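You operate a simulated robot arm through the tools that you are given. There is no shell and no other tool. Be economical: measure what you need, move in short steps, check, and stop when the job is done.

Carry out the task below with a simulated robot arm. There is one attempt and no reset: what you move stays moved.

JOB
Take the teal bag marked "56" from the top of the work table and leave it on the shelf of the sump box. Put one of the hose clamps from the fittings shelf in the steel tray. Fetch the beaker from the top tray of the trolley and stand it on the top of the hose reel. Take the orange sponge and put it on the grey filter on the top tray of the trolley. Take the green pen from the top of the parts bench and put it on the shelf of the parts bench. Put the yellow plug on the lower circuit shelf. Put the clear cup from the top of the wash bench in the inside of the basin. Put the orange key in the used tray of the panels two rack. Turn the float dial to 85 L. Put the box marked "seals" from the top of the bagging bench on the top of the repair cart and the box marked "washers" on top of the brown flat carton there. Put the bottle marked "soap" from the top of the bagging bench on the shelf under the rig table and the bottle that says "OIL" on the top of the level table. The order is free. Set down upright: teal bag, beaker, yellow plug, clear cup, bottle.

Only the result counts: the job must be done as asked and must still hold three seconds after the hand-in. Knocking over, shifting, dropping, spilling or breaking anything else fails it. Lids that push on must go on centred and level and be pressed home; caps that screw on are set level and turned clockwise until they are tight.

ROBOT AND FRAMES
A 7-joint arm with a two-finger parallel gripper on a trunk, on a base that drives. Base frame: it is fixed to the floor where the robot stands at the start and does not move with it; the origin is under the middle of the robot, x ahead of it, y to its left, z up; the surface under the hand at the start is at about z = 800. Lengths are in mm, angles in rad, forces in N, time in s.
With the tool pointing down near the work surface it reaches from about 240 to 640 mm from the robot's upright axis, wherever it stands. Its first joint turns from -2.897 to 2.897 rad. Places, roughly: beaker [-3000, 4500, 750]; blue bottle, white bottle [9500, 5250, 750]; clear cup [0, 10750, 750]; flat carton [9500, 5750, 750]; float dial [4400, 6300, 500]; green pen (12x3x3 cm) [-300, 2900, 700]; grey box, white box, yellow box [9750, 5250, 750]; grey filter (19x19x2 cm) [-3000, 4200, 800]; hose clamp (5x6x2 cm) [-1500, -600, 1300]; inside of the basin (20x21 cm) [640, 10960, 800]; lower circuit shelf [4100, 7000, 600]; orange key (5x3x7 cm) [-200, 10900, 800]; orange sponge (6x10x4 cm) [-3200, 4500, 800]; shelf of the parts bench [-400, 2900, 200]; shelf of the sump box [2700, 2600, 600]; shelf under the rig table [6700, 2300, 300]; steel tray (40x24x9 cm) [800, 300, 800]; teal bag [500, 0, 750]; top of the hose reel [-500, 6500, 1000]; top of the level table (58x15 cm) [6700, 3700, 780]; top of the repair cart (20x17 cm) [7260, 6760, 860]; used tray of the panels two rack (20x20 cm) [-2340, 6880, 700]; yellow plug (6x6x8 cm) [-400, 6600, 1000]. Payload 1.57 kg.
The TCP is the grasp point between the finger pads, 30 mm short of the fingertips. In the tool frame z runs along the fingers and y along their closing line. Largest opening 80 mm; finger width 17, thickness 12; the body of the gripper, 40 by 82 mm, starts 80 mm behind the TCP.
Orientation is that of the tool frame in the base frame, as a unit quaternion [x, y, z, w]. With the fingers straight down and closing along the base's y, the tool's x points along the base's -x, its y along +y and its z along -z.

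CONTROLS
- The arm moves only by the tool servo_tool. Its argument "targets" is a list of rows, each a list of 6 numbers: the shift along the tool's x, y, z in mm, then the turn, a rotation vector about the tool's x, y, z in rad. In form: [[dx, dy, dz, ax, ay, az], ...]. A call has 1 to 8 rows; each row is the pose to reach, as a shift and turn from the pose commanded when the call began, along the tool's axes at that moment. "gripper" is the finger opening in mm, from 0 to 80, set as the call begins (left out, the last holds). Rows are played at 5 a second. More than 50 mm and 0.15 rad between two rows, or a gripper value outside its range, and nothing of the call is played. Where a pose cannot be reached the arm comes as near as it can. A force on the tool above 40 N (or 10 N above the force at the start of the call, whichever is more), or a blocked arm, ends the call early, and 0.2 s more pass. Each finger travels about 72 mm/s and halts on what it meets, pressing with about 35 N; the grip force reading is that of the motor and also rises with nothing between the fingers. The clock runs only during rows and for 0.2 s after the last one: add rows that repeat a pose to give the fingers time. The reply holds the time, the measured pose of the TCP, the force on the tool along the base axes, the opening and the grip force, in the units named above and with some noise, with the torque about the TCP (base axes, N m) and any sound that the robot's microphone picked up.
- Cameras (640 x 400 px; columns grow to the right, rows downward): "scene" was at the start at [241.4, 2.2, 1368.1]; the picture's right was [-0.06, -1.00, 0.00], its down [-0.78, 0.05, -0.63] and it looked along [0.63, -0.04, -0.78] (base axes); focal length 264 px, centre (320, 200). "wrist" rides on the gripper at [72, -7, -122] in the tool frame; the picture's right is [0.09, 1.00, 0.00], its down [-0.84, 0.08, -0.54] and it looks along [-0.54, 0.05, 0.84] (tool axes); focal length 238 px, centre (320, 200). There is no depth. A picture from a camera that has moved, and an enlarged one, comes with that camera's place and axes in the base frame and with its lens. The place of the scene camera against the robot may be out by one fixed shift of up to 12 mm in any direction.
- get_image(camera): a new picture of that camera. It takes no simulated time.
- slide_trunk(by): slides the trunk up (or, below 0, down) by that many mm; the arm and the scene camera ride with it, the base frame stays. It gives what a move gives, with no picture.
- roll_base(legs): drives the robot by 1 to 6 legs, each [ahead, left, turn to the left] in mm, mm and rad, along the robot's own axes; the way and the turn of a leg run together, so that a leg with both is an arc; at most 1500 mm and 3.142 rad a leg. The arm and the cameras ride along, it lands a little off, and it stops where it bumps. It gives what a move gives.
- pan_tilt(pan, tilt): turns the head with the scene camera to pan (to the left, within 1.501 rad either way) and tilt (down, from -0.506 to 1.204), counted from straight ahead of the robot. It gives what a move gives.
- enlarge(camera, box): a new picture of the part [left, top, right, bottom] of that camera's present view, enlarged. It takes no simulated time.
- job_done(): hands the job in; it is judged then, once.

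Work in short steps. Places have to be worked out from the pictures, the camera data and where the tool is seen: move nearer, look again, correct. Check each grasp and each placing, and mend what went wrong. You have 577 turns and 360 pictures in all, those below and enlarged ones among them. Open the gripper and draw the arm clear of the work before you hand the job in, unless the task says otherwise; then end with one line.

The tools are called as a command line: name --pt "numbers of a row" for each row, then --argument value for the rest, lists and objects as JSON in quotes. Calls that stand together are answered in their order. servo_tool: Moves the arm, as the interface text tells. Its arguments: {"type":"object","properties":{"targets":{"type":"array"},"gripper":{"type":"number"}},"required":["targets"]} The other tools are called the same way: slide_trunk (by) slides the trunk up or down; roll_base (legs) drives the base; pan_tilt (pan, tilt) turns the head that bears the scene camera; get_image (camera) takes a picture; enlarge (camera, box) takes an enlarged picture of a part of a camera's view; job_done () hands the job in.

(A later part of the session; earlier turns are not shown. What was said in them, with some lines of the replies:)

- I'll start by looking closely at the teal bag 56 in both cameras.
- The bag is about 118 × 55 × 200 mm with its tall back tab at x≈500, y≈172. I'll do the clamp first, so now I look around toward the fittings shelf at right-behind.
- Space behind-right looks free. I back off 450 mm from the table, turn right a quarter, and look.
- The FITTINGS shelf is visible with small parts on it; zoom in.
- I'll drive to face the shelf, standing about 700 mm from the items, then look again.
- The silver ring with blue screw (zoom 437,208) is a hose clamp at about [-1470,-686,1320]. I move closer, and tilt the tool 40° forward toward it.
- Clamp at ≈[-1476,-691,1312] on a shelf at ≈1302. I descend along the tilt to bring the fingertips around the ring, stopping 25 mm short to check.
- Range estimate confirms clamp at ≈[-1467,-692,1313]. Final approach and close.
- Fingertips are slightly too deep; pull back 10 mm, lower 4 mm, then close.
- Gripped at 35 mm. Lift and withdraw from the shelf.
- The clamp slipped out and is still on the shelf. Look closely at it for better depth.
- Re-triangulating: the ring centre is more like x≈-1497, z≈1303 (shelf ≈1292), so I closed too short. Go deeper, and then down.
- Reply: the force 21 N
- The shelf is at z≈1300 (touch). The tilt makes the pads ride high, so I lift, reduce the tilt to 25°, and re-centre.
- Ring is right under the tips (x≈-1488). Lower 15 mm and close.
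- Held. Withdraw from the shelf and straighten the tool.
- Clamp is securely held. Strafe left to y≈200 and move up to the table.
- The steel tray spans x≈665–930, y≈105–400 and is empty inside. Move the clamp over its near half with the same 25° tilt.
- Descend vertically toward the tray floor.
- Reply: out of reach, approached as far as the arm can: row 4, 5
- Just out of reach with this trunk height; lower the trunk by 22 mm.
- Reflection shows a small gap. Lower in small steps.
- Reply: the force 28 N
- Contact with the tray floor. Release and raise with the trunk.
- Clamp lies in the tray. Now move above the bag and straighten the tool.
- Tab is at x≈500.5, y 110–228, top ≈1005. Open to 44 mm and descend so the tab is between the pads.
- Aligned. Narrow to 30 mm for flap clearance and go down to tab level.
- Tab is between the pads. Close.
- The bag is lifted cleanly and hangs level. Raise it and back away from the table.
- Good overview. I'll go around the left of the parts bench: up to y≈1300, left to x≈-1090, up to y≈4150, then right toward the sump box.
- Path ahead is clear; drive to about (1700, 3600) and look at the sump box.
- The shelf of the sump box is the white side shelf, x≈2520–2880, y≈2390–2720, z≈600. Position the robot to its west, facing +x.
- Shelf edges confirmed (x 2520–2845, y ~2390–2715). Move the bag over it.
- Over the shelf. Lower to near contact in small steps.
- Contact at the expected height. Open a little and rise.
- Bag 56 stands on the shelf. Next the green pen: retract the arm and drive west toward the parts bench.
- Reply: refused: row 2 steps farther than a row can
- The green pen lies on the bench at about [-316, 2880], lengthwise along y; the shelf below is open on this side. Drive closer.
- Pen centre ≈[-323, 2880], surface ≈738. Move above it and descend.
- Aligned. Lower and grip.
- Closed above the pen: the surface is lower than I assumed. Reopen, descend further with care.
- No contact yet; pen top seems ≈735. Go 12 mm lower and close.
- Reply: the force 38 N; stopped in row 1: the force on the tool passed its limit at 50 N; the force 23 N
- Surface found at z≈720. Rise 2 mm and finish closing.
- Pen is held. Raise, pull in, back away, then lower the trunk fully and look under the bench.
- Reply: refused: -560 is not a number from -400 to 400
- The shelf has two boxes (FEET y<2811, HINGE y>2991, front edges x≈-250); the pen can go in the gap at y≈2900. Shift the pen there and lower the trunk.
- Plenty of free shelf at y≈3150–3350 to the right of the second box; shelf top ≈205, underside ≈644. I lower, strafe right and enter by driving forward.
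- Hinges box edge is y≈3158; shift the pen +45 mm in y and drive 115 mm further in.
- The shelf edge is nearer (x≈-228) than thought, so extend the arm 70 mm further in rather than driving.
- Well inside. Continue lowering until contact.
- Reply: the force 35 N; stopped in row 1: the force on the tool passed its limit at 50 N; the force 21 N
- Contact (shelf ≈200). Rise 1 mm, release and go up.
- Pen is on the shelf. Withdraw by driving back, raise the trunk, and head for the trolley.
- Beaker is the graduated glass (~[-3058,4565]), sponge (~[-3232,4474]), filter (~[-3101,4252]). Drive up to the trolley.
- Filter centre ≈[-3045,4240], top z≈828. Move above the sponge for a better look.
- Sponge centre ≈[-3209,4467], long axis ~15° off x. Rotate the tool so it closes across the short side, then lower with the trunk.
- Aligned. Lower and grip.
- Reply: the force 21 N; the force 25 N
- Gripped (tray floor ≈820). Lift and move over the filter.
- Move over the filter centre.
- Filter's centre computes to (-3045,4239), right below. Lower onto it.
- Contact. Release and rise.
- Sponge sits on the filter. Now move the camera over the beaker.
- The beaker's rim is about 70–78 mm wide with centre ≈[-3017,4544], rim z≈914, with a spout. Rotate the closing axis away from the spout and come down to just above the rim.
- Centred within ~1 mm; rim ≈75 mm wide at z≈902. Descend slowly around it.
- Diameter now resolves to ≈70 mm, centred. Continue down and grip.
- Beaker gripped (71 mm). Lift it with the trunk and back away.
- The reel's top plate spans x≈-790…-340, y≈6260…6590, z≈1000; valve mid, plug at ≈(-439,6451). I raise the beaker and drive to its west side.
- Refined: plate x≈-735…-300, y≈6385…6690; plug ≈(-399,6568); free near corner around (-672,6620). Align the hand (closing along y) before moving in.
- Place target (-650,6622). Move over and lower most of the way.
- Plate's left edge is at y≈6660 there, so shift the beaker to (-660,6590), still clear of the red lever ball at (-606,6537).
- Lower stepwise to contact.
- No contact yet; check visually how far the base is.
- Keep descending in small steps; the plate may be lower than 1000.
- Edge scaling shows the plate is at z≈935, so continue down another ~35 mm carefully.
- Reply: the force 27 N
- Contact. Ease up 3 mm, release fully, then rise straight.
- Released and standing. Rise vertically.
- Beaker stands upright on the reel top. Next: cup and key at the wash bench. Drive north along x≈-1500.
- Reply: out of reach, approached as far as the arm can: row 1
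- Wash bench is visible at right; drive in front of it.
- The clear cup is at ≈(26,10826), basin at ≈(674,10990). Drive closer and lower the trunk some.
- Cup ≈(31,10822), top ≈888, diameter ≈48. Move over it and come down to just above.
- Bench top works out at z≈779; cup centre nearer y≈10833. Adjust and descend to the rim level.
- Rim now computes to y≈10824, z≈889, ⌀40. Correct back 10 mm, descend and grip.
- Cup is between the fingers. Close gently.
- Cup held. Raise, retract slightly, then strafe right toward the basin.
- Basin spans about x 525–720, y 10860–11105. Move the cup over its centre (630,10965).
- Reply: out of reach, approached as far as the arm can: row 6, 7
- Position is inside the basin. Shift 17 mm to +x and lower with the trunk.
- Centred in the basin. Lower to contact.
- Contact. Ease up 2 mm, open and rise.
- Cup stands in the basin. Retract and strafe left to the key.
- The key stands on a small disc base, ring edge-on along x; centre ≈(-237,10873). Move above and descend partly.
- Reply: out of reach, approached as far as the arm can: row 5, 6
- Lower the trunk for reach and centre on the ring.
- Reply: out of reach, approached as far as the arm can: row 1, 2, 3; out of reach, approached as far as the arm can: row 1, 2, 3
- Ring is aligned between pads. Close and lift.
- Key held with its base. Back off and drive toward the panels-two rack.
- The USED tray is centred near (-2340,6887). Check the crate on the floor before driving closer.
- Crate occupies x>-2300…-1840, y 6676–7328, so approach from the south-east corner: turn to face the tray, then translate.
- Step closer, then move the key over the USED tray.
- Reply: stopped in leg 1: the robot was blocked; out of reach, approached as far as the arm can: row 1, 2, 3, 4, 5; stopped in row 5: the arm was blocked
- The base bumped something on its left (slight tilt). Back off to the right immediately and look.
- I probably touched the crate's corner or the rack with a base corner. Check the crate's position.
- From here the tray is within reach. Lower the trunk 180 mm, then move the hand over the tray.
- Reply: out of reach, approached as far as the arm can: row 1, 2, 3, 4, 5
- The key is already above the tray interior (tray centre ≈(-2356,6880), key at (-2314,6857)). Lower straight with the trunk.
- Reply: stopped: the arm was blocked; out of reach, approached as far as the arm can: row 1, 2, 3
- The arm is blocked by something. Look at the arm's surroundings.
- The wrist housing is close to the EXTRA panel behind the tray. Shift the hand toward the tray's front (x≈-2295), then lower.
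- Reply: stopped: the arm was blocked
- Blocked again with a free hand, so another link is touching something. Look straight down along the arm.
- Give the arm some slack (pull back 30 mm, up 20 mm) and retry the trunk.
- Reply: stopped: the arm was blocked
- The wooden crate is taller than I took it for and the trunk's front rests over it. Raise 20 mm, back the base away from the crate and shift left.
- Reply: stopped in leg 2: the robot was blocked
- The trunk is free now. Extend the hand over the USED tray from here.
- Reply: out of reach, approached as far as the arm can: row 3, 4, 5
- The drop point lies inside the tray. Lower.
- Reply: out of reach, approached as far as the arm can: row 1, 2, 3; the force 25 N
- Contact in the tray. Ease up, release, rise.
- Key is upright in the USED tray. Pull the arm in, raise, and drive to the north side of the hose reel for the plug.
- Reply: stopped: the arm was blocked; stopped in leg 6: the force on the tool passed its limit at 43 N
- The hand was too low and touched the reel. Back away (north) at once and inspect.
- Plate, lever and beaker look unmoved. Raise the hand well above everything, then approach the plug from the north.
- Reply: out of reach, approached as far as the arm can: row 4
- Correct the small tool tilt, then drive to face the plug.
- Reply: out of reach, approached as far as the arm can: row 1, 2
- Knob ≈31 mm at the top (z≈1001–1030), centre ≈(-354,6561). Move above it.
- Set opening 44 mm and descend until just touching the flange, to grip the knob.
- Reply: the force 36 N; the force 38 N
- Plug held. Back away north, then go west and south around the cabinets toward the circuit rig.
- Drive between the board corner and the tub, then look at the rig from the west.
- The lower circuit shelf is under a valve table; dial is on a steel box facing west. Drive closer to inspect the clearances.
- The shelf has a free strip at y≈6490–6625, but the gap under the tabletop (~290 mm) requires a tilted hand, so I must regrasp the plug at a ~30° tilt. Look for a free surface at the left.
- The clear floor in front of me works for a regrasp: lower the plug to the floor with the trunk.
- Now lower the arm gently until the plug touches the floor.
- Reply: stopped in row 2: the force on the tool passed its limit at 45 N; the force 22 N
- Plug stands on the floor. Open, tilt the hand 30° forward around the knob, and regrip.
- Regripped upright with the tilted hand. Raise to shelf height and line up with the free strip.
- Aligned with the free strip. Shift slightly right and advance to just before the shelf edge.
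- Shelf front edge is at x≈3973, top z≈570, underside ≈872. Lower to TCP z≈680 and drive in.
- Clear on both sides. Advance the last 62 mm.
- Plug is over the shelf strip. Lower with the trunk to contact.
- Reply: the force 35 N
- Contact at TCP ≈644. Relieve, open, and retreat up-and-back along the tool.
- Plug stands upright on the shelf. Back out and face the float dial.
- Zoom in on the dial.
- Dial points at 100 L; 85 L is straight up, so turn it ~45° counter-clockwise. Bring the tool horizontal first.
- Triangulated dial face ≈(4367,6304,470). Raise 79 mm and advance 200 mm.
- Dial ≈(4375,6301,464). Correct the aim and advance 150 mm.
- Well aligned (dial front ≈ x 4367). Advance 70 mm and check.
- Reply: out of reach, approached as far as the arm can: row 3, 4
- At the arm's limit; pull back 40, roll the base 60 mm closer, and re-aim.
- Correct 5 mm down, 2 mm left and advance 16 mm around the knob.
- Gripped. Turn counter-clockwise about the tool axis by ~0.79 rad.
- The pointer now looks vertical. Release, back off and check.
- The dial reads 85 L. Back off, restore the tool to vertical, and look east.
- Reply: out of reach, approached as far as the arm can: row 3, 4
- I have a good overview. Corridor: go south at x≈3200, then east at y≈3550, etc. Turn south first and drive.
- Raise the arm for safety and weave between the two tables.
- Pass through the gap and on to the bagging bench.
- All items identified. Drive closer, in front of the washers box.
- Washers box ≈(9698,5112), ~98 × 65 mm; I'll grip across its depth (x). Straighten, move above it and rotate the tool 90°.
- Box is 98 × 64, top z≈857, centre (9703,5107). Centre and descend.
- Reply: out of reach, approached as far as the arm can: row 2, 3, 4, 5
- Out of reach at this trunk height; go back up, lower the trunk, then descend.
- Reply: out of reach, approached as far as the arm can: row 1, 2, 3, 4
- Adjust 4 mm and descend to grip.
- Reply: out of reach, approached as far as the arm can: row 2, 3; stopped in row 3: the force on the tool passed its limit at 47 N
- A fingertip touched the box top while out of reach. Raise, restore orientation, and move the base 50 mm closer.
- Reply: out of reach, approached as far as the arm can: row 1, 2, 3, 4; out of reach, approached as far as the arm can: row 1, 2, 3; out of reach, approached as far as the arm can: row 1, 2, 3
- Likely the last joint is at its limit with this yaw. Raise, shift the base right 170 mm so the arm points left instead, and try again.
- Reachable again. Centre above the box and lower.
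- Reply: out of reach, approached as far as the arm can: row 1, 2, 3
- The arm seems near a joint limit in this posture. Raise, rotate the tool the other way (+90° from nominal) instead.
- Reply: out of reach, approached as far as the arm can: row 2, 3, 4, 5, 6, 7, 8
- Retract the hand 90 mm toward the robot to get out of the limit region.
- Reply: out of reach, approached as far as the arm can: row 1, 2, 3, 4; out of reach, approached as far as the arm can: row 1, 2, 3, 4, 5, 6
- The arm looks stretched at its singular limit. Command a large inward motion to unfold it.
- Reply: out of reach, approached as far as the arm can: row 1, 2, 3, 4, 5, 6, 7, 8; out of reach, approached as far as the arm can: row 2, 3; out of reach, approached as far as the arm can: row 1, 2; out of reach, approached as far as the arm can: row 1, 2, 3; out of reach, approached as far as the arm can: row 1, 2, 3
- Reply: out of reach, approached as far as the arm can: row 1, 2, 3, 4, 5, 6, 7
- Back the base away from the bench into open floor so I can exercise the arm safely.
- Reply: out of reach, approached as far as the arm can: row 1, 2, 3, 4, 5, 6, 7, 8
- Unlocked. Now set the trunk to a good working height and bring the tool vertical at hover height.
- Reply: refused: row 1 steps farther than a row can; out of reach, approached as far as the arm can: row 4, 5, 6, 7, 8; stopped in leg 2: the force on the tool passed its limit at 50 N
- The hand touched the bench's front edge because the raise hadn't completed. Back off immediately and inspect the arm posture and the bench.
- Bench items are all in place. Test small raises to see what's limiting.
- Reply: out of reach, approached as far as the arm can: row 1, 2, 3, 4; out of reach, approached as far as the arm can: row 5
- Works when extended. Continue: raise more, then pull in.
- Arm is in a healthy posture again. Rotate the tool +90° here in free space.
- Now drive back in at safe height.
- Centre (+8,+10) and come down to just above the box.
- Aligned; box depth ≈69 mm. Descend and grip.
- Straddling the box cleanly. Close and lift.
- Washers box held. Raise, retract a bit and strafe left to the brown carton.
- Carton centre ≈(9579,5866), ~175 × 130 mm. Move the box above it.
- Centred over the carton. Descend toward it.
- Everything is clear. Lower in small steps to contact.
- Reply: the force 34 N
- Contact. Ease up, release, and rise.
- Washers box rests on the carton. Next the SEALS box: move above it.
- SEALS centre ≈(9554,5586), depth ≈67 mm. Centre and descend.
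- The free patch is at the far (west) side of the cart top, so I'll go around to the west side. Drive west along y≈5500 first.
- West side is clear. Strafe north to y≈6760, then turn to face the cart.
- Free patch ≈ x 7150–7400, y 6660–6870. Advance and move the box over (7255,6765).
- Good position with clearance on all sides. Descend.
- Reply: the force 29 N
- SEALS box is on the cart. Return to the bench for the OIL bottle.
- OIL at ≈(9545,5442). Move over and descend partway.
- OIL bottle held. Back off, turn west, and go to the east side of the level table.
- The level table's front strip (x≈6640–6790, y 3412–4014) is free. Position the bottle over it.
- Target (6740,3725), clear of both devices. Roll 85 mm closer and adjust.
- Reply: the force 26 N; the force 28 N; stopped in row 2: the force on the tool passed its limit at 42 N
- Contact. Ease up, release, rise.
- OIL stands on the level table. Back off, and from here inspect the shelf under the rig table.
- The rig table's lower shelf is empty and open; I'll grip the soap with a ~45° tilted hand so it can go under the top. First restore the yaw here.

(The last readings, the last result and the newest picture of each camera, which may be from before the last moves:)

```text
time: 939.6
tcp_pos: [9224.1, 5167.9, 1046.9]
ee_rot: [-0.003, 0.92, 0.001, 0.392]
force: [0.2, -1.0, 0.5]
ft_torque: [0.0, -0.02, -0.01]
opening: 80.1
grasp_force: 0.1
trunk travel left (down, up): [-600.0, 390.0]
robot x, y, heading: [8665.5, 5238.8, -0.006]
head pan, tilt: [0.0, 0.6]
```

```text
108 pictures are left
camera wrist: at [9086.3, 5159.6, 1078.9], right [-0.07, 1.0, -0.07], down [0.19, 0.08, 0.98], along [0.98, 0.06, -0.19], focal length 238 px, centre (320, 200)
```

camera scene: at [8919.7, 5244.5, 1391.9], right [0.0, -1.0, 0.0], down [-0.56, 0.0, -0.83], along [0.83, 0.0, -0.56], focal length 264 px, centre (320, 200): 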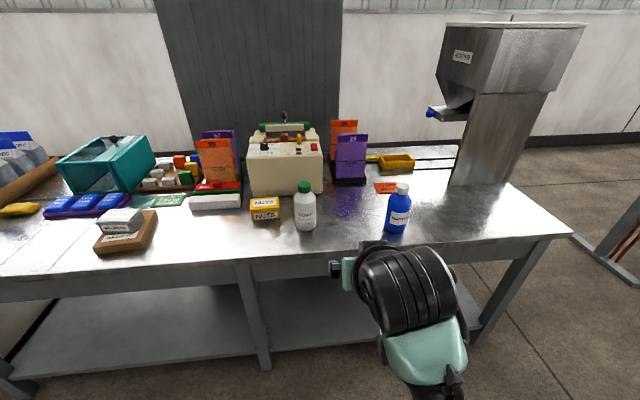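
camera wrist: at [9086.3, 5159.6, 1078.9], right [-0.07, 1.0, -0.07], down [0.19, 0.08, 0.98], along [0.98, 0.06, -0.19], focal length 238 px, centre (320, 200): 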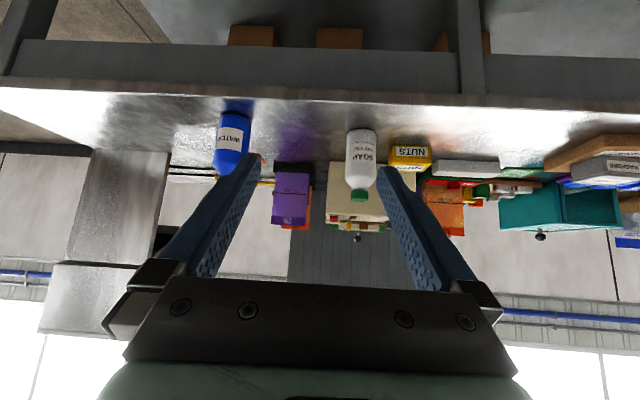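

The soap body is ~74 mm (too tight), so I'll grip it by its cap (≈43 mm) with the tilted hand. Drive closer for a precise look.

roll_base --legs '[[0, 114, 0], [300, 0, 0]]'

get_image --camera "wrist"

get_image --camera "scene"

```text
time: 942.5
tcp_pos: [9523.2, 5282.5, 1044.5]
ee_rot: [-0.005, 0.921, 0.001, 0.39]
force: [0.4, -0.7, 0.0]
ft_torque: [0.0, 0.01, -0.01]
opening: 79.9
grasp_force: 0.1
trunk travel left (down, up): [-600.0, 390.0]
robot x, y, heading: [8965.9, 5351.7, -0.004]
head pan, tilt: [0.0, 0.6]
```

```text
107 pictures are left
camera wrist: at [9385.3, 5273.4, 1078.7], right [-0.07, 0.99, -0.07], down [0.19, 0.08, 0.98], along [0.98, 0.06, -0.19], focal length 238 px, centre (320, 200)
```

wrist: 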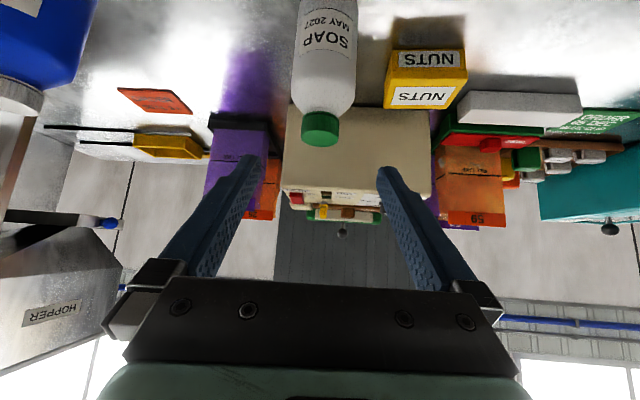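

```text
106 pictures are left
camera scene: at [9218.5, 5357.8, 1391.8], right [0.0, -1.0, 0.0], down [-0.57, 0.0, -0.82], along [0.82, 0.0, -0.57], focal length 264 px, centre (320, 200)
```

scene: 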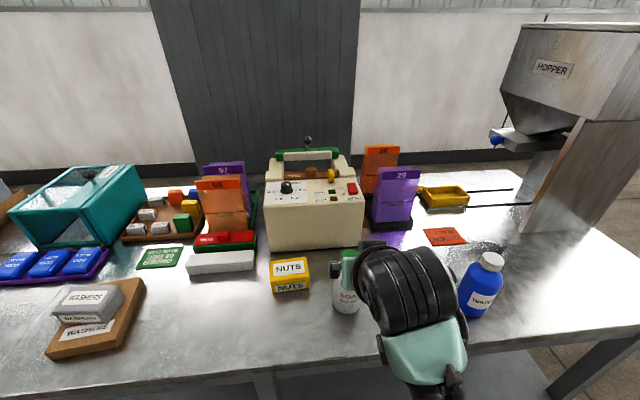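

Cap centre ≈(9618,5283,955). Roll 60 mm closer and bring the fingers around the cap.

roll_base --legs '[[60, 0, 0]]'

servo_tool --pt "10 0 17 0 0 0" --pt "20 0 35 0 0 0" --pt "28 0 48 0 0 0" --pt "28 0 48 0 0 0" --gripper 72

get_image --camera "wrist"

```text
time: 943.5
tcp_pos: [9582.2, 5282.1, 1045.9]
ee_rot: [-0.005, 0.921, 0.001, 0.391]
force: [0.6, 0.0, 0.2]
ft_torque: [0.01, -0.02, -0.02]
opening: 80.1
grasp_force: 0.2
trunk travel left (down, up): [-600.0, 390.0]
robot x, y, heading: [9024.7, 5353.3, 0.001]
head pan, tilt: [0.0, 0.6]
```

```text
time: 944.5
tcp_pos: [9597.2, 5282.8, 993.4]
ee_rot: [-0.005, 0.92, 0.002, 0.391]
force: [-0.6, -0.4, -0.3]
ft_torque: [-0.04, -0.03, 0.03]
opening: 71.5
grasp_force: 0.1
trunk travel left (down, up): [-600.0, 390.0]
robot x, y, heading: [9022.8, 5351.8, -0.0]
head pan, tilt: [0.0, 0.6]
```

```text
105 pictures are left
camera wrist: at [9459.8, 5273.2, 1025.4], right [-0.07, 0.99, -0.07], down [0.19, 0.08, 0.98], along [0.98, 0.06, -0.19], focal length 238 px, centre (320, 200)
```

wrist: 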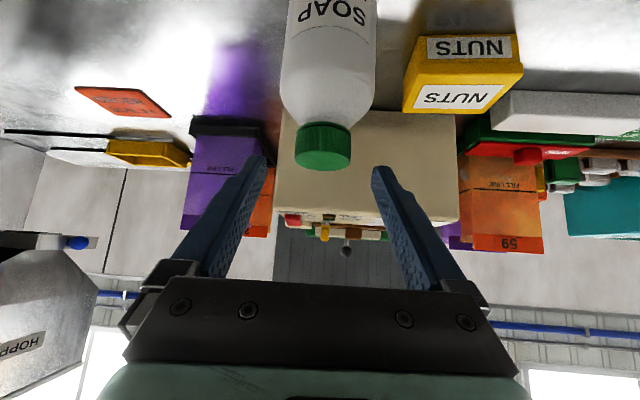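

Cap is 17 mm below the tips as computed. Final 22 mm and grip.

servo_tool --pt "5 2 10 0 0 0" --pt "10.3 2 21 0 0 0" --pt "10.3 2 21 0 0 0"

get_image --camera "wrist"

```text
time: 945.2
tcp_pos: [9604.5, 5283.8, 969.5]
ee_rot: [-0.005, 0.92, 0.002, 0.391]
force: [0.1, -0.5, -0.2]
ft_torque: [0.02, 0.02, 0.02]
opening: 72.1
grasp_force: 0.0
trunk travel left (down, up): [-600.0, 390.0]
robot x, y, heading: [9023.0, 5352.5, 0.001]
head pan, tilt: [0.0, 0.6]
```

```text
104 pictures are left
camera wrist: at [9467.7, 5275.9, 1003.3], right [-0.07, 0.99, -0.07], down [0.19, 0.08, 0.98], along [0.98, 0.06, -0.19], focal length 238 px, centre (320, 200)
```

wrist: 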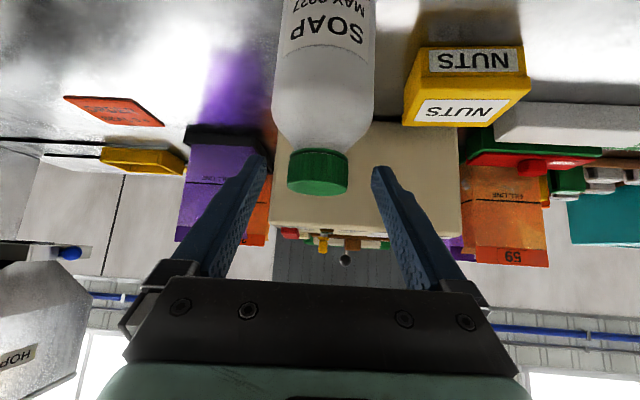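

servo_tool --pt "0 0 0 0 0 0" --pt "0 0 0 0 0 0" --pt "0 0 0 0 0 0" --pt "0 0 0 0 0 0" --gripper 20

servo_tool --pt "-4 0 -4 0 0 0" --pt "-11 0 -10 0 0 0" --pt "-22 0 -21 0 0 0" --pt "-22 0 -21 0 0 0"

get_image --camera "wrist"

```text
time: 946.2
tcp_pos: [9604.7, 5284.5, 969.8]
ee_rot: [-0.005, 0.92, 0.001, 0.391]
force: [0.9, -1.1, -0.7]
ft_torque: [-0.16, -0.04, -0.07]
opening: 39.6
grasp_force: 35.4
trunk travel left (down, up): [-600.0, 390.0]
robot x, y, heading: [9022.9, 5352.1, -0.004]
head pan, tilt: [0.0, 0.6]
```

```text
time: 947.2
tcp_pos: [9606.4, 5284.5, 999.1]
ee_rot: [-0.005, 0.921, 0.001, 0.39]
force: [1.1, 0.5, -5.0]
ft_torque: [-0.03, 0.11, -0.01]
opening: 39.4
grasp_force: 35.0
trunk travel left (down, up): [-600.0, 390.0]
robot x, y, heading: [9018.5, 5351.4, 0.0]
head pan, tilt: [0.0, 0.6]
```

```text
103 pictures are left
camera wrist: at [9468.8, 5275.9, 1033.4], right [-0.08, 0.99, -0.07], down [0.19, 0.08, 0.98], along [0.98, 0.06, -0.2], focal length 238 px, centre (320, 200)
```

wrist: 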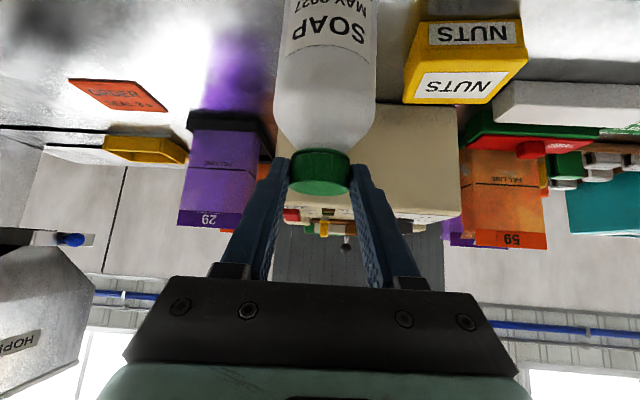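

Soap held upright by its cap. Raise it and back away.

servo_tool --pt "-15 0 -14 0 0 0" --pt "-30 0 -28 0 0 0" --pt "-45 0 -42 0 0 0" --pt "-58 0 -56 0 0 0" --pt "-58 0 -56 0 0 0"

roll_base --legs '[[-450, 0, 0]]'

get_image --camera "wrist"

```text
time: 948.5
tcp_pos: [9605.4, 5285.8, 1081.1]
ee_rot: [-0.006, 0.92, 0.002, 0.392]
force: [0.3, -0.6, -5.4]
ft_torque: [-0.03, 0.07, 0.0]
opening: 39.5
grasp_force: 35.2
trunk travel left (down, up): [-600.0, 390.0]
robot x, y, heading: [9022.9, 5349.5, -0.002]
head pan, tilt: [0.0, 0.6]
```

```text
time: 951.2
tcp_pos: [9153.8, 5285.3, 1080.3]
ee_rot: [-0.007, 0.92, 0.003, 0.391]
force: [-0.1, -0.1, -5.5]
ft_torque: [0.0, 0.11, -0.02]
opening: 39.3
grasp_force: 35.3
trunk travel left (down, up): [-600.0, 390.0]
robot x, y, heading: [8570.3, 5350.9, 0.001]
head pan, tilt: [0.0, 0.6]
```

```text
102 pictures are left
camera wrist: at [9016.6, 5277.0, 1113.7], right [-0.08, 0.99, -0.07], down [0.19, 0.08, 0.98], along [0.98, 0.06, -0.19], focal length 238 px, centre (320, 200)
```

wrist: 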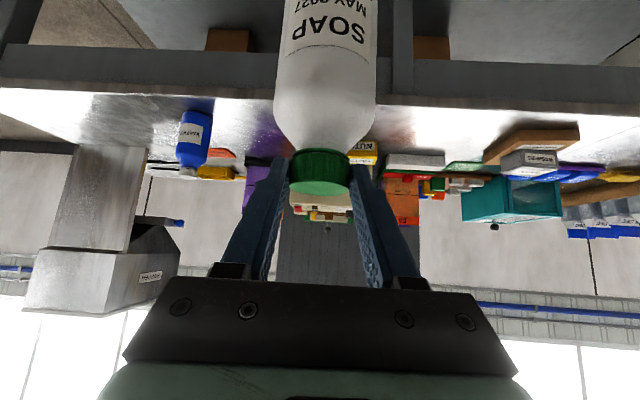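

Drive to the east side of the rig table.

roll_base --legs '[[0, 0, -1.57], [1450, 0, 0], [1450, 0, 0], [0, 0, -1.57], [750, 0, 0]]'

pan_tilt --pan 0.0 --tilt 0.45

get_image --camera "scene"

```text
time: 976.5
tcp_pos: [7203.1, 2548.8, 1080.4]
ee_rot: [0.92, -0.005, -0.391, -0.003]
force: [-0.3, 0.3, -6.0]
ft_torque: [0.0, -0.11, 0.02]
opening: 39.9
grasp_force: 35.1
trunk travel left (down, up): [-600.0, 390.0]
robot x, y, heading: [7786.5, 2466.3, 3.115]
head pan, tilt: [0.0, 0.6]
```

```text
time: 977.2
tcp_pos: [7203.8, 2548.8, 1079.7]
ee_rot: [0.921, -0.005, -0.39, -0.003]
force: [0.5, 0.8, -5.0]
ft_torque: [0.01, -0.12, 0.0]
opening: 39.4
grasp_force: 35.2
trunk travel left (down, up): [-600.0, 390.0]
robot x, y, heading: [7788.4, 2469.8, 3.119]
head pan, tilt: [0.0, 0.45]
```

```text
101 pictures are left
camera scene: at [7518.8, 2482.1, 1405.3], right [0.02, 1.0, 0.0], down [0.44, -0.01, -0.9], along [-0.9, 0.02, -0.44], focal length 264 px, centre (320, 200)
```

scene: 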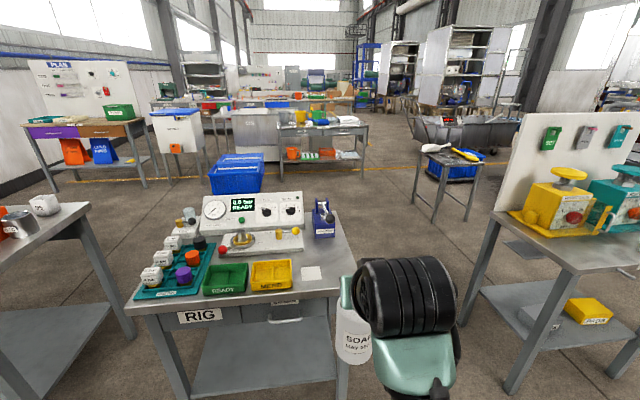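

Table front edge x≈6951, apron bottom ≈680, shelf ≈300. Shift to y≈2290 and lower the trunk.

roll_base --legs '[[0, 258, 0.024]]'

slide_trunk --by -400

slide_trunk --by -120

get_image --camera "scene"

get_image --camera "wrist"

```text
time: 979.1
tcp_pos: [7200.4, 2277.1, 1080.8]
ee_rot: [0.921, 0.006, -0.39, 0.002]
force: [-0.4, -0.6, -5.3]
ft_torque: [0.01, -0.12, -0.02]
opening: 39.4
grasp_force: 35.0
trunk travel left (down, up): [-600.0, 390.0]
robot x, y, heading: [7784.6, 2207.7, -3.138]
head pan, tilt: [0.0, 0.45]
```

```text
time: 982.9
tcp_pos: [7200.2, 2277.4, 680.2]
ee_rot: [0.92, 0.006, -0.391, 0.002]
force: [0.5, -0.6, -5.0]
ft_torque: [0.0, -0.13, 0.02]
opening: 39.3
grasp_force: 35.0
trunk travel left (down, up): [-200.0, 790.0]
robot x, y, heading: [7786.8, 2213.2, -3.146]
head pan, tilt: [0.0, 0.45]
```

```text
time: 984.4
tcp_pos: [7200.5, 2276.6, 560.5]
ee_rot: [0.921, 0.006, -0.39, 0.002]
force: [-0.3, -0.1, -5.5]
ft_torque: [-0.02, -0.11, -0.02]
opening: 39.5
grasp_force: 34.8
trunk travel left (down, up): [-80.0, 910.0]
robot x, y, heading: [7783.6, 2211.8, -3.145]
head pan, tilt: [0.0, 0.45]
```

```text
100 pictures are left
camera scene: at [7516.1, 2218.9, 885.4], right [0.0, 1.0, 0.0], down [0.44, 0.0, -0.9], along [-0.9, 0.0, -0.44], focal length 264 px, centre (320, 200)
```

scene: 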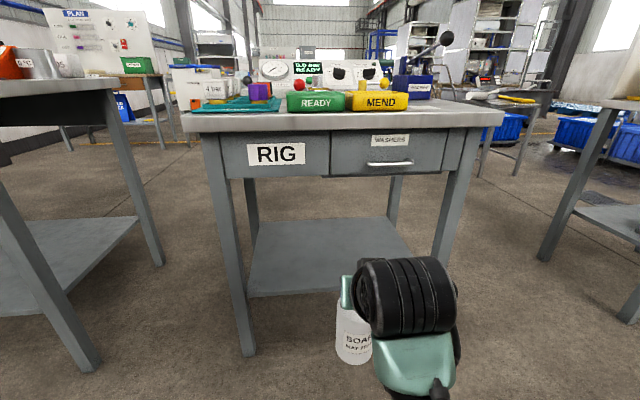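

```text
99 pictures are left
camera wrist: at [7338.0, 2286.0, 593.5], right [0.08, -0.99, -0.07], down [-0.19, -0.08, 0.98], along [-0.98, -0.06, -0.2], focal length 238 px, centre (320, 200)
```

wrist: 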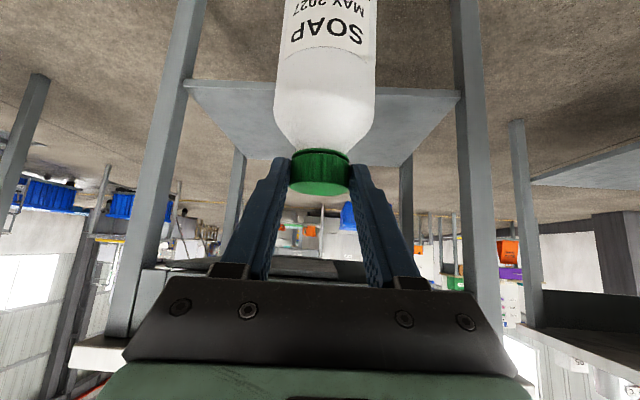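

Advance 190 mm and lower a bit, then measure the shelf edge precisely.

slide_trunk --by -45

roll_base --legs '[[170, 0, 0]]'

get_image --camera "wrist"

get_image --camera "scene"

```text
time: 985.3
tcp_pos: [7200.1, 2277.7, 514.4]
ee_rot: [0.921, 0.006, -0.39, 0.002]
force: [0.2, -1.2, -6.0]
ft_torque: [0.02, -0.08, 0.02]
opening: 39.7
grasp_force: 35.2
trunk travel left (down, up): [-35.0, 955.0]
robot x, y, heading: [7785.7, 2214.5, -3.147]
head pan, tilt: [0.0, 0.45]
```

```text
time: 986.7
tcp_pos: [7034.0, 2277.1, 515.1]
ee_rot: [0.921, 0.007, -0.391, 0.002]
force: [-0.3, 0.8, -5.9]
ft_torque: [0.0, -0.09, -0.02]
opening: 39.5
grasp_force: 35.5
trunk travel left (down, up): [-35.0, 955.0]
robot x, y, heading: [7615.2, 2210.8, 3.139]
head pan, tilt: [0.0, 0.45]
```

```text
98 pictures are left
camera wrist: at [7171.8, 2286.2, 548.5], right [0.08, -0.99, -0.07], down [-0.19, -0.08, 0.98], along [-0.98, -0.06, -0.2], focal length 238 px, centre (320, 200)
```

wrist: 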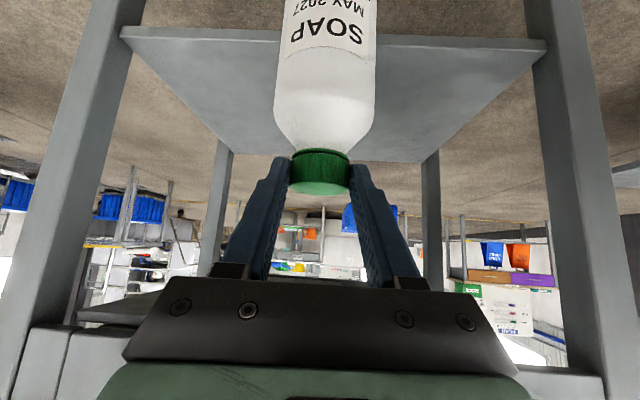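

```text
97 pictures are left
camera scene: at [7349.9, 2219.0, 840.4], right [0.0, 1.0, 0.0], down [0.44, 0.0, -0.9], along [-0.9, 0.0, -0.44], focal length 264 px, centre (320, 200)
```

scene: 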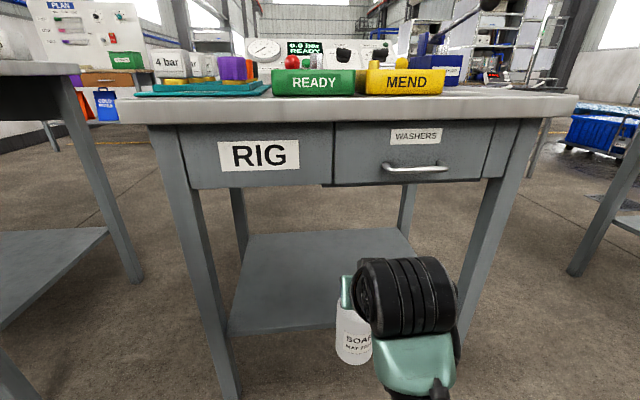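

Shelf edge ≈ x 6915, z≈300. Lower 23 mm and drive in carefully.

slide_trunk --by -22

roll_base --legs '[[100, 0, 0]]'

get_image --camera "wrist"

get_image --camera "scene"

```text
time: 987.4
tcp_pos: [7034.0, 2277.9, 493.3]
ee_rot: [0.92, 0.006, -0.391, 0.002]
force: [-0.4, 0.4, -5.2]
ft_torque: [0.02, -0.06, 0.03]
opening: 39.4
grasp_force: 35.3
trunk travel left (down, up): [-13.0, 977.0]
robot x, y, heading: [7613.9, 2214.3, 3.14]
head pan, tilt: [0.0, 0.45]
```

```text
time: 988.6
tcp_pos: [6934.7, 2277.9, 493.5]
ee_rot: [0.92, 0.006, -0.391, 0.003]
force: [-0.8, -0.4, -5.6]
ft_torque: [0.01, -0.12, -0.03]
opening: 39.5
grasp_force: 34.8
trunk travel left (down, up): [-13.0, 977.0]
robot x, y, heading: [7512.7, 2208.6, 3.141]
head pan, tilt: [0.0, 0.45]
```

```text
96 pictures are left
camera wrist: at [7073.1, 2286.3, 526.4], right [0.08, -0.99, -0.07], down [-0.19, -0.08, 0.98], along [-0.98, -0.06, -0.2], focal length 238 px, centre (320, 200)
```

wrist: 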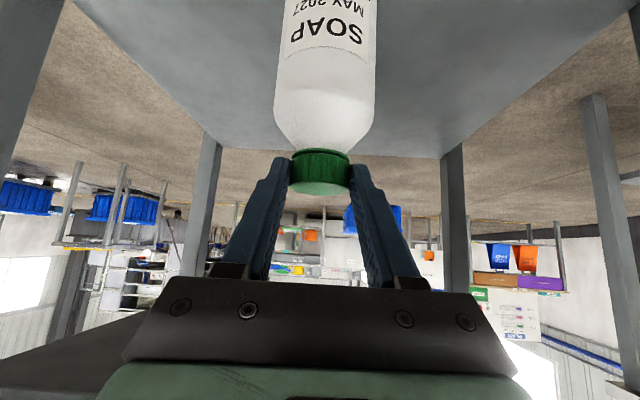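

```text
95 pictures are left
camera scene: at [7251.1, 2219.1, 818.4], right [0.0, 1.0, 0.0], down [0.44, 0.0, -0.9], along [-0.9, 0.0, -0.44], focal length 264 px, centre (320, 200)
```

scene: 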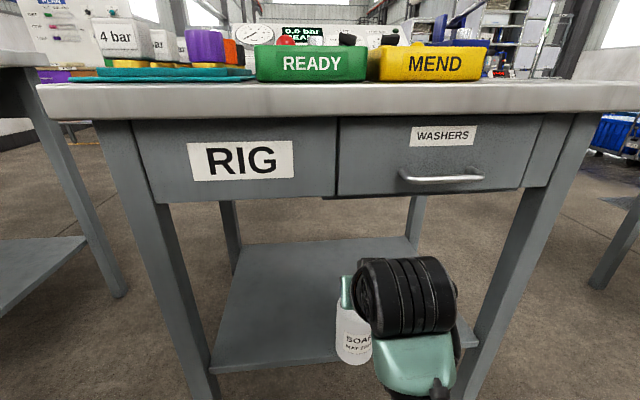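

Clearances look fine (wrist top ≈648 vs apron ≈680). Advance the last 65 mm.

roll_base --legs '[[65, 0, 0]]'

servo_tool --pt "4 0 3.5 0 0 0" --pt "7 0 7 0 0 0" --pt "7 0 7 0 0 0"

get_image --camera "scene"

```text
time: 989.5
tcp_pos: [6871.0, 2278.3, 492.2]
ee_rot: [0.921, 0.006, -0.39, 0.002]
force: [0.1, 0.1, -5.6]
ft_torque: [-0.01, -0.12, -0.01]
opening: 39.1
grasp_force: 35.1
trunk travel left (down, up): [-13.0, 977.0]
robot x, y, heading: [7453.4, 2214.0, -3.14]
head pan, tilt: [0.0, 0.45]
```

```text
time: 990.4
tcp_pos: [6870.5, 2277.6, 481.6]
ee_rot: [0.921, 0.006, -0.39, 0.002]
force: [0.3, 0.4, -5.5]
ft_torque: [0.01, -0.1, 0.01]
opening: 39.4
grasp_force: 34.8
trunk travel left (down, up): [-13.0, 977.0]
robot x, y, heading: [7452.1, 2213.9, -3.142]
head pan, tilt: [0.0, 0.45]
```

```text
94 pictures are left
camera scene: at [7186.3, 2218.9, 818.3], right [0.0, 1.0, 0.0], down [0.44, 0.0, -0.9], along [-0.9, 0.0, -0.44], focal length 264 px, centre (320, 200)
```

scene: 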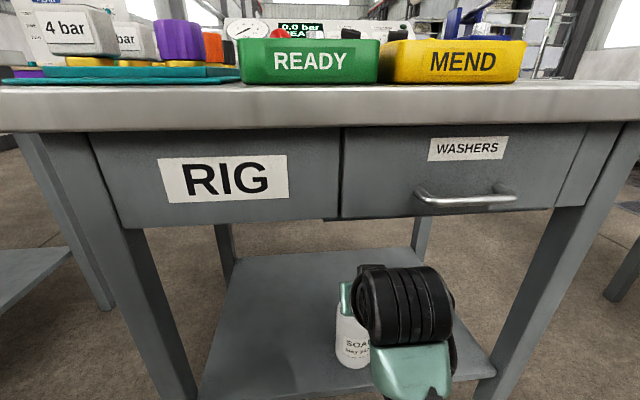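

Lower in small steps until contact.

servo_tool --pt "2 0 2 0 0 0" --pt "4 0 4 0 0 0" --pt "4 0 4 0 0 0"

servo_tool --pt "2 0 2 0 0 0" --pt "4 0 4 0 0 0" --pt "4 0 4 0 0 0"

servo_tool --pt "2 0 2 0 0 0" --pt "4 0 4 0 0 0" --pt "4 0 4 0 0 0"

```text
time: 991.1
tcp_pos: [6871.0, 2278.4, 477.8]
ee_rot: [0.921, 0.006, -0.39, 0.002]
force: [0.5, 0.0, -5.5]
ft_torque: [0.0, -0.13, -0.01]
opening: 39.7
grasp_force: 35.3
trunk travel left (down, up): [-13.0, 977.0]
robot x, y, heading: [7454.9, 2210.8, -3.143]
head pan, tilt: [0.0, 0.45]
```

```text
time: 992.0
tcp_pos: [6871.5, 2277.3, 470.7]
ee_rot: [0.921, 0.007, -0.389, 0.002]
force: [-0.1, -0.3, -4.8]
ft_torque: [0.03, -0.1, -0.01]
opening: 39.5
grasp_force: 35.1
trunk travel left (down, up): [-13.0, 977.0]
robot x, y, heading: [7453.5, 2209.8, -3.142]
head pan, tilt: [0.0, 0.45]
```

```text
time: 992.8
tcp_pos: [6870.0, 2278.3, 465.8]
ee_rot: [0.921, 0.006, -0.39, 0.003]
force: [0.3, -1.1, -4.6]
ft_torque: [-0.01, -0.14, 0.0]
opening: 39.5
grasp_force: 35.0
trunk travel left (down, up): [-13.0, 977.0]
robot x, y, heading: [7452.0, 2211.9, -3.143]
head pan, tilt: [0.0, 0.45]
```

servo_tool --pt "2 0 2 0 0 0" --pt "4 0 4 0 0 0" --pt "4 0 4 0 0 0"

servo_tool --pt "2 0 2 0 0 0" --pt "4 0 4 0 0 0" --pt "4 0 4 0 0 0"

get_image --camera "scene"

```text
time: 993.5
tcp_pos: [6870.1, 2277.9, 461.2]
ee_rot: [0.921, 0.006, -0.39, 0.001]
force: [0.3, -0.2, -5.3]
ft_torque: [0.01, -0.15, -0.01]
opening: 39.4
grasp_force: 35.0
trunk travel left (down, up): [-13.0, 977.0]
robot x, y, heading: [7450.9, 2216.0, -3.141]
head pan, tilt: [0.0, 0.45]
```

```text
time: 994.4
tcp_pos: [6869.9, 2277.7, 454.0]
ee_rot: [0.921, 0.007, -0.39, 0.002]
force: [0.6, -0.1, -5.9]
ft_torque: [0.0, -0.09, -0.03]
opening: 39.4
grasp_force: 35.2
trunk travel left (down, up): [-13.0, 977.0]
robot x, y, heading: [7450.2, 2210.9, -3.144]
head pan, tilt: [0.0, 0.45]
```

```text
93 pictures are left
camera scene: at [7186.3, 2218.9, 818.3], right [0.0, 1.0, 0.0], down [0.44, 0.0, -0.9], along [-0.9, 0.0, -0.44], focal length 264 px, centre (320, 200)
```

scene: 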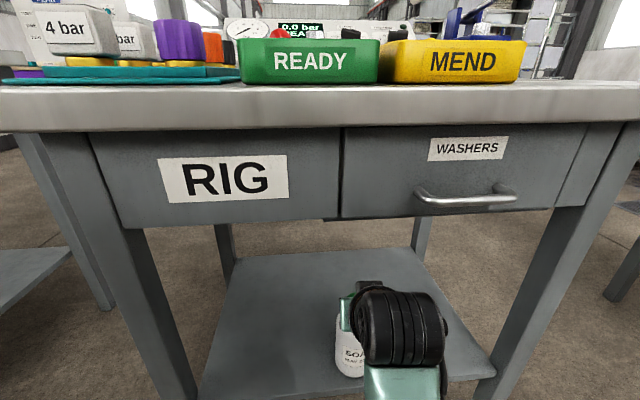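

The shelf is lower (z≈254) and its edge further back (x≈6855). Drive in another 85 mm at this height.

roll_base --legs '[[85, 0, 0]]'

get_image --camera "wrist"

get_image --camera "scene"

```text
time: 995.4
tcp_pos: [6785.4, 2277.8, 453.3]
ee_rot: [0.921, 0.006, -0.39, 0.001]
force: [0.1, 0.5, -4.8]
ft_torque: [0.04, -0.09, -0.01]
opening: 39.7
grasp_force: 35.2
trunk travel left (down, up): [-13.0, 977.0]
robot x, y, heading: [7367.7, 2213.2, -3.141]
head pan, tilt: [0.0, 0.45]
```

```text
92 pictures are left
camera wrist: at [6922.6, 2286.0, 488.2], right [0.08, -0.99, -0.07], down [-0.19, -0.08, 0.98], along [-0.98, -0.06, -0.2], focal length 238 px, centre (320, 200)
```

wrist: 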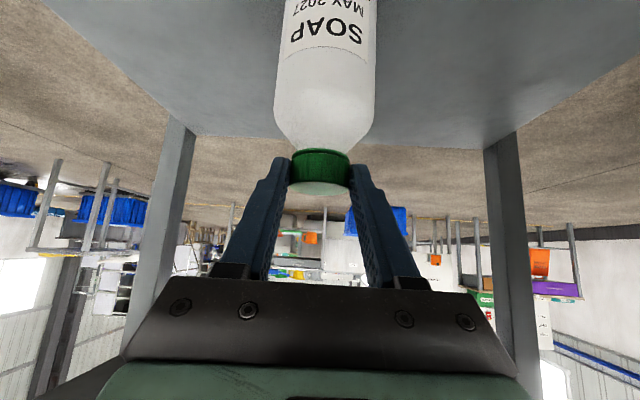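

```text
91 pictures are left
camera scene: at [7101.5, 2218.8, 818.4], right [0.0, 1.0, 0.0], down [0.44, 0.0, -0.9], along [-0.9, 0.0, -0.44], focal length 264 px, centre (320, 200)
```

scene: 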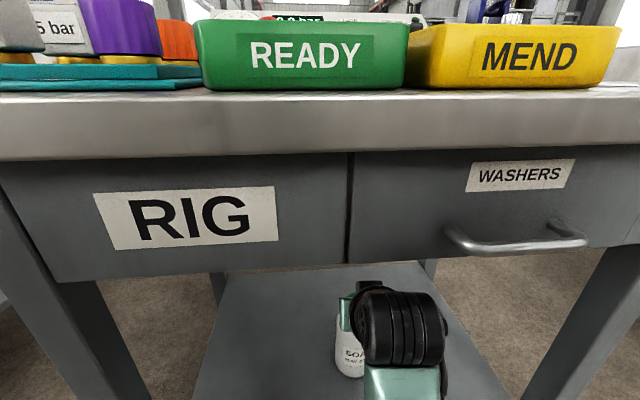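

servo_tool --pt "3.5 0 3.5 0 0 0" --pt "7 0 7 0 0 0" --pt "7 0 7 0 0 0"

servo_tool --pt "2 0 2 0 0 0" --pt "4 0 4 0 0 0" --pt "4 0 4 0 0 0"

servo_tool --pt "2 0 2 0 0 0" --pt "4 0 4 0 0 0" --pt "4 0 4 0 0 0"

servo_tool --pt "2 0 2 0 0 0" --pt "4 0 4 0 0 0" --pt "4 0 4 0 0 0"

```text
time: 996.2
tcp_pos: [6783.8, 2276.7, 450.3]
ee_rot: [0.918, 0.006, -0.396, 0.001]
force: [6.4, 0.0, 23.1]
ft_torque: [-0.15, -0.14, -0.01]
opening: 39.7
grasp_force: 35.3
trunk travel left (down, up): [-13.0, 977.0]
robot x, y, heading: [7369.5, 2211.6, -3.147]
head pan, tilt: [0.0, 0.45]
```

```text
time: 997.0
tcp_pos: [6783.3, 2277.5, 445.2]
ee_rot: [0.917, 0.007, -0.398, 0.001]
force: [1.8, 2.0, 27.5]
ft_torque: [0.02, 0.56, -0.19]
opening: 39.6
grasp_force: 35.2
trunk travel left (down, up): [-13.0, 977.0]
robot x, y, heading: [7369.7, 2211.6, -3.137]
head pan, tilt: [0.0, 0.45]
```

```text
time: 997.8
tcp_pos: [6783.8, 2277.7, 440.8]
ee_rot: [0.917, 0.007, -0.399, 0.001]
force: [0.1, 2.1, 30.8]
ft_torque: [-0.01, 0.18, -0.17]
opening: 39.3
grasp_force: 34.9
trunk travel left (down, up): [-13.0, 977.0]
robot x, y, heading: [7369.3, 2214.0, -3.141]
head pan, tilt: [0.0, 0.45]
```

```text
time: 998.4
tcp_pos: [6783.0, 2278.2, 440.3]
ee_rot: [0.915, 0.007, -0.404, 0.0]
force: [2.8, -0.8, 10.7]
ft_torque: [-0.21, -0.49, 0.05]
opening: 39.5
grasp_force: 34.7
trunk travel left (down, up): [-13.0, 977.0]
robot x, y, heading: [7366.9, 2207.8, -3.144]
head pan, tilt: [0.0, 0.45]
stopped in row 2: the force on the tool passed its limit at 42 N (the readings are from after the stop); the commanded pose is now the measured one
```

Contact (shelf ≈274). Relieve a few mm and check the picture before releasing.

servo_tool --pt "-2 0 -2 0 0 0" --pt "-2 0 -2 0 0 0"

get_image --camera "wrist"

```text
time: 999.0
tcp_pos: [6783.8, 2279.5, 441.8]
ee_rot: [0.916, 0.007, -0.401, 0.001]
force: [-4.1, -0.2, 3.2]
ft_torque: [-0.02, 0.84, -0.01]
opening: 39.5
grasp_force: 34.9
trunk travel left (down, up): [-13.0, 977.0]
robot x, y, heading: [7364.2, 2213.9, -3.141]
head pan, tilt: [0.0, 0.45]
```

```text
90 pictures are left
camera wrist: at [6921.7, 2286.1, 471.1], right [0.08, -0.99, -0.07], down [-0.17, -0.08, 0.98], along [-0.98, -0.06, -0.17], focal length 238 px, centre (320, 200)
```

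wrist: 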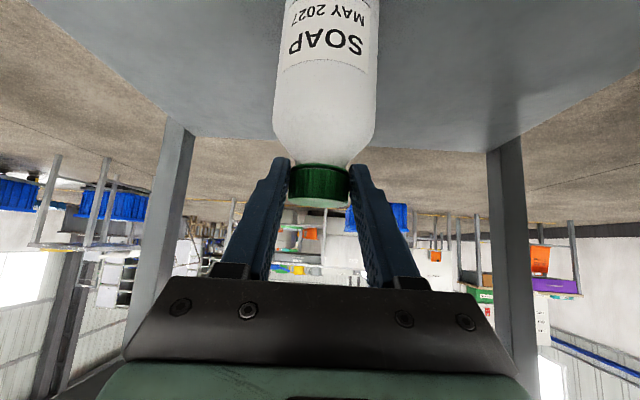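

servo_tool --pt "0 0 0 0 0 0" --pt "0 0 0 0 0 0" --pt "0 0 0 0 0 0" --pt "0 0 0 0 0 0" --gripper 80

get_image --camera "wrist"

```text
time: 1000.0
tcp_pos: [6782.9, 2277.9, 441.2]
ee_rot: [0.916, 0.007, -0.401, 0.0]
force: [0.7, -0.3, -0.1]
ft_torque: [-0.02, 0.01, -0.01]
opening: 80.0
grasp_force: 0.0
trunk travel left (down, up): [-13.0, 977.0]
robot x, y, heading: [7369.7, 2213.6, -3.14]
head pan, tilt: [0.0, 0.45]
```

```text
89 pictures are left
camera wrist: at [6921.8, 2286.1, 471.0], right [0.08, -0.99, -0.07], down [-0.17, -0.08, 0.98], along [-0.98, -0.06, -0.18], focal length 238 px, centre (320, 200)
```

wrist: 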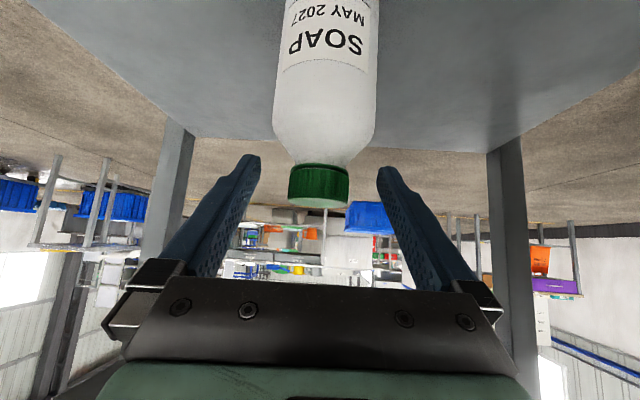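

Bottle stands free. Retreat by rolling straight back.

roll_base --legs '[[-350, 0, 0]]'

get_image --camera "scene"

get_image --camera "wrist"

```text
time: 1002.2
tcp_pos: [7134.7, 2278.7, 439.8]
ee_rot: [0.916, 0.007, -0.401, 0.0]
force: [-0.6, 0.0, 0.1]
ft_torque: [0.01, 0.04, -0.02]
opening: 79.8
grasp_force: 0.2
trunk travel left (down, up): [-13.0, 977.0]
robot x, y, heading: [7720.3, 2214.2, -3.143]
head pan, tilt: [0.0, 0.45]
```

```text
88 pictures are left
camera scene: at [7453.5, 2219.0, 818.5], right [0.0, 1.0, 0.0], down [0.44, 0.0, -0.9], along [-0.9, 0.0, -0.44], focal length 264 px, centre (320, 200)
```

scene: 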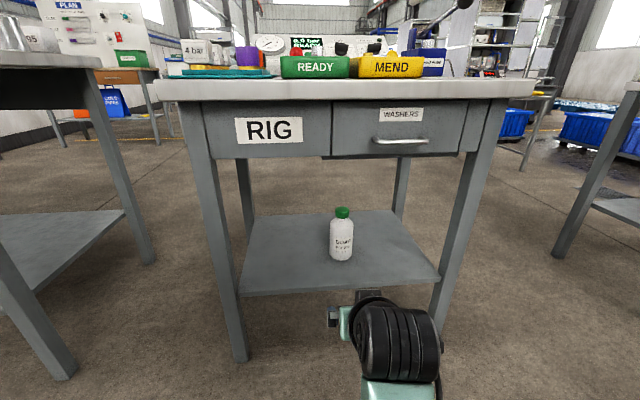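

```text
87 pictures are left
camera wrist: at [7273.5, 2286.3, 471.0], right [0.08, -0.99, -0.07], down [-0.17, -0.08, 0.98], along [-0.98, -0.06, -0.18], focal length 238 px, centre (320, 200)
```

wrist: 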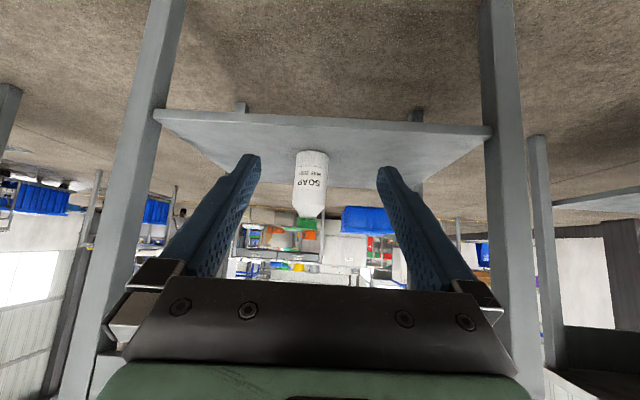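

Soap stands upright on the shelf, so every item in the job is placed. I back off a little more so the arm is well clear, then hand in.

roll_base --legs '[[-250, 0, 0]]'

```text
time: 1004.0
tcp_pos: [7382.4, 2279.3, 440.8]
ee_rot: [0.917, 0.007, -0.4, 0.0]
force: [-0.3, 0.3, 0.0]
ft_torque: [0.01, 0.0, -0.01]
opening: 79.9
grasp_force: 0.0
trunk travel left (down, up): [-13.0, 977.0]
robot x, y, heading: [7968.3, 2214.3, -3.143]
head pan, tilt: [0.0, 0.45]
```

The gripper is open and the arm is clear of everything; handing in.

job_done

```text
The job is handed in.
```

I placed every item, set the dial to 85 L and handed the job in. I bumped three fixtures on the way (crate or panels rack, hose reel, bagging bench) and saw nothing displaced, but I did not go back to recheck the key tray or the beaker at the end.
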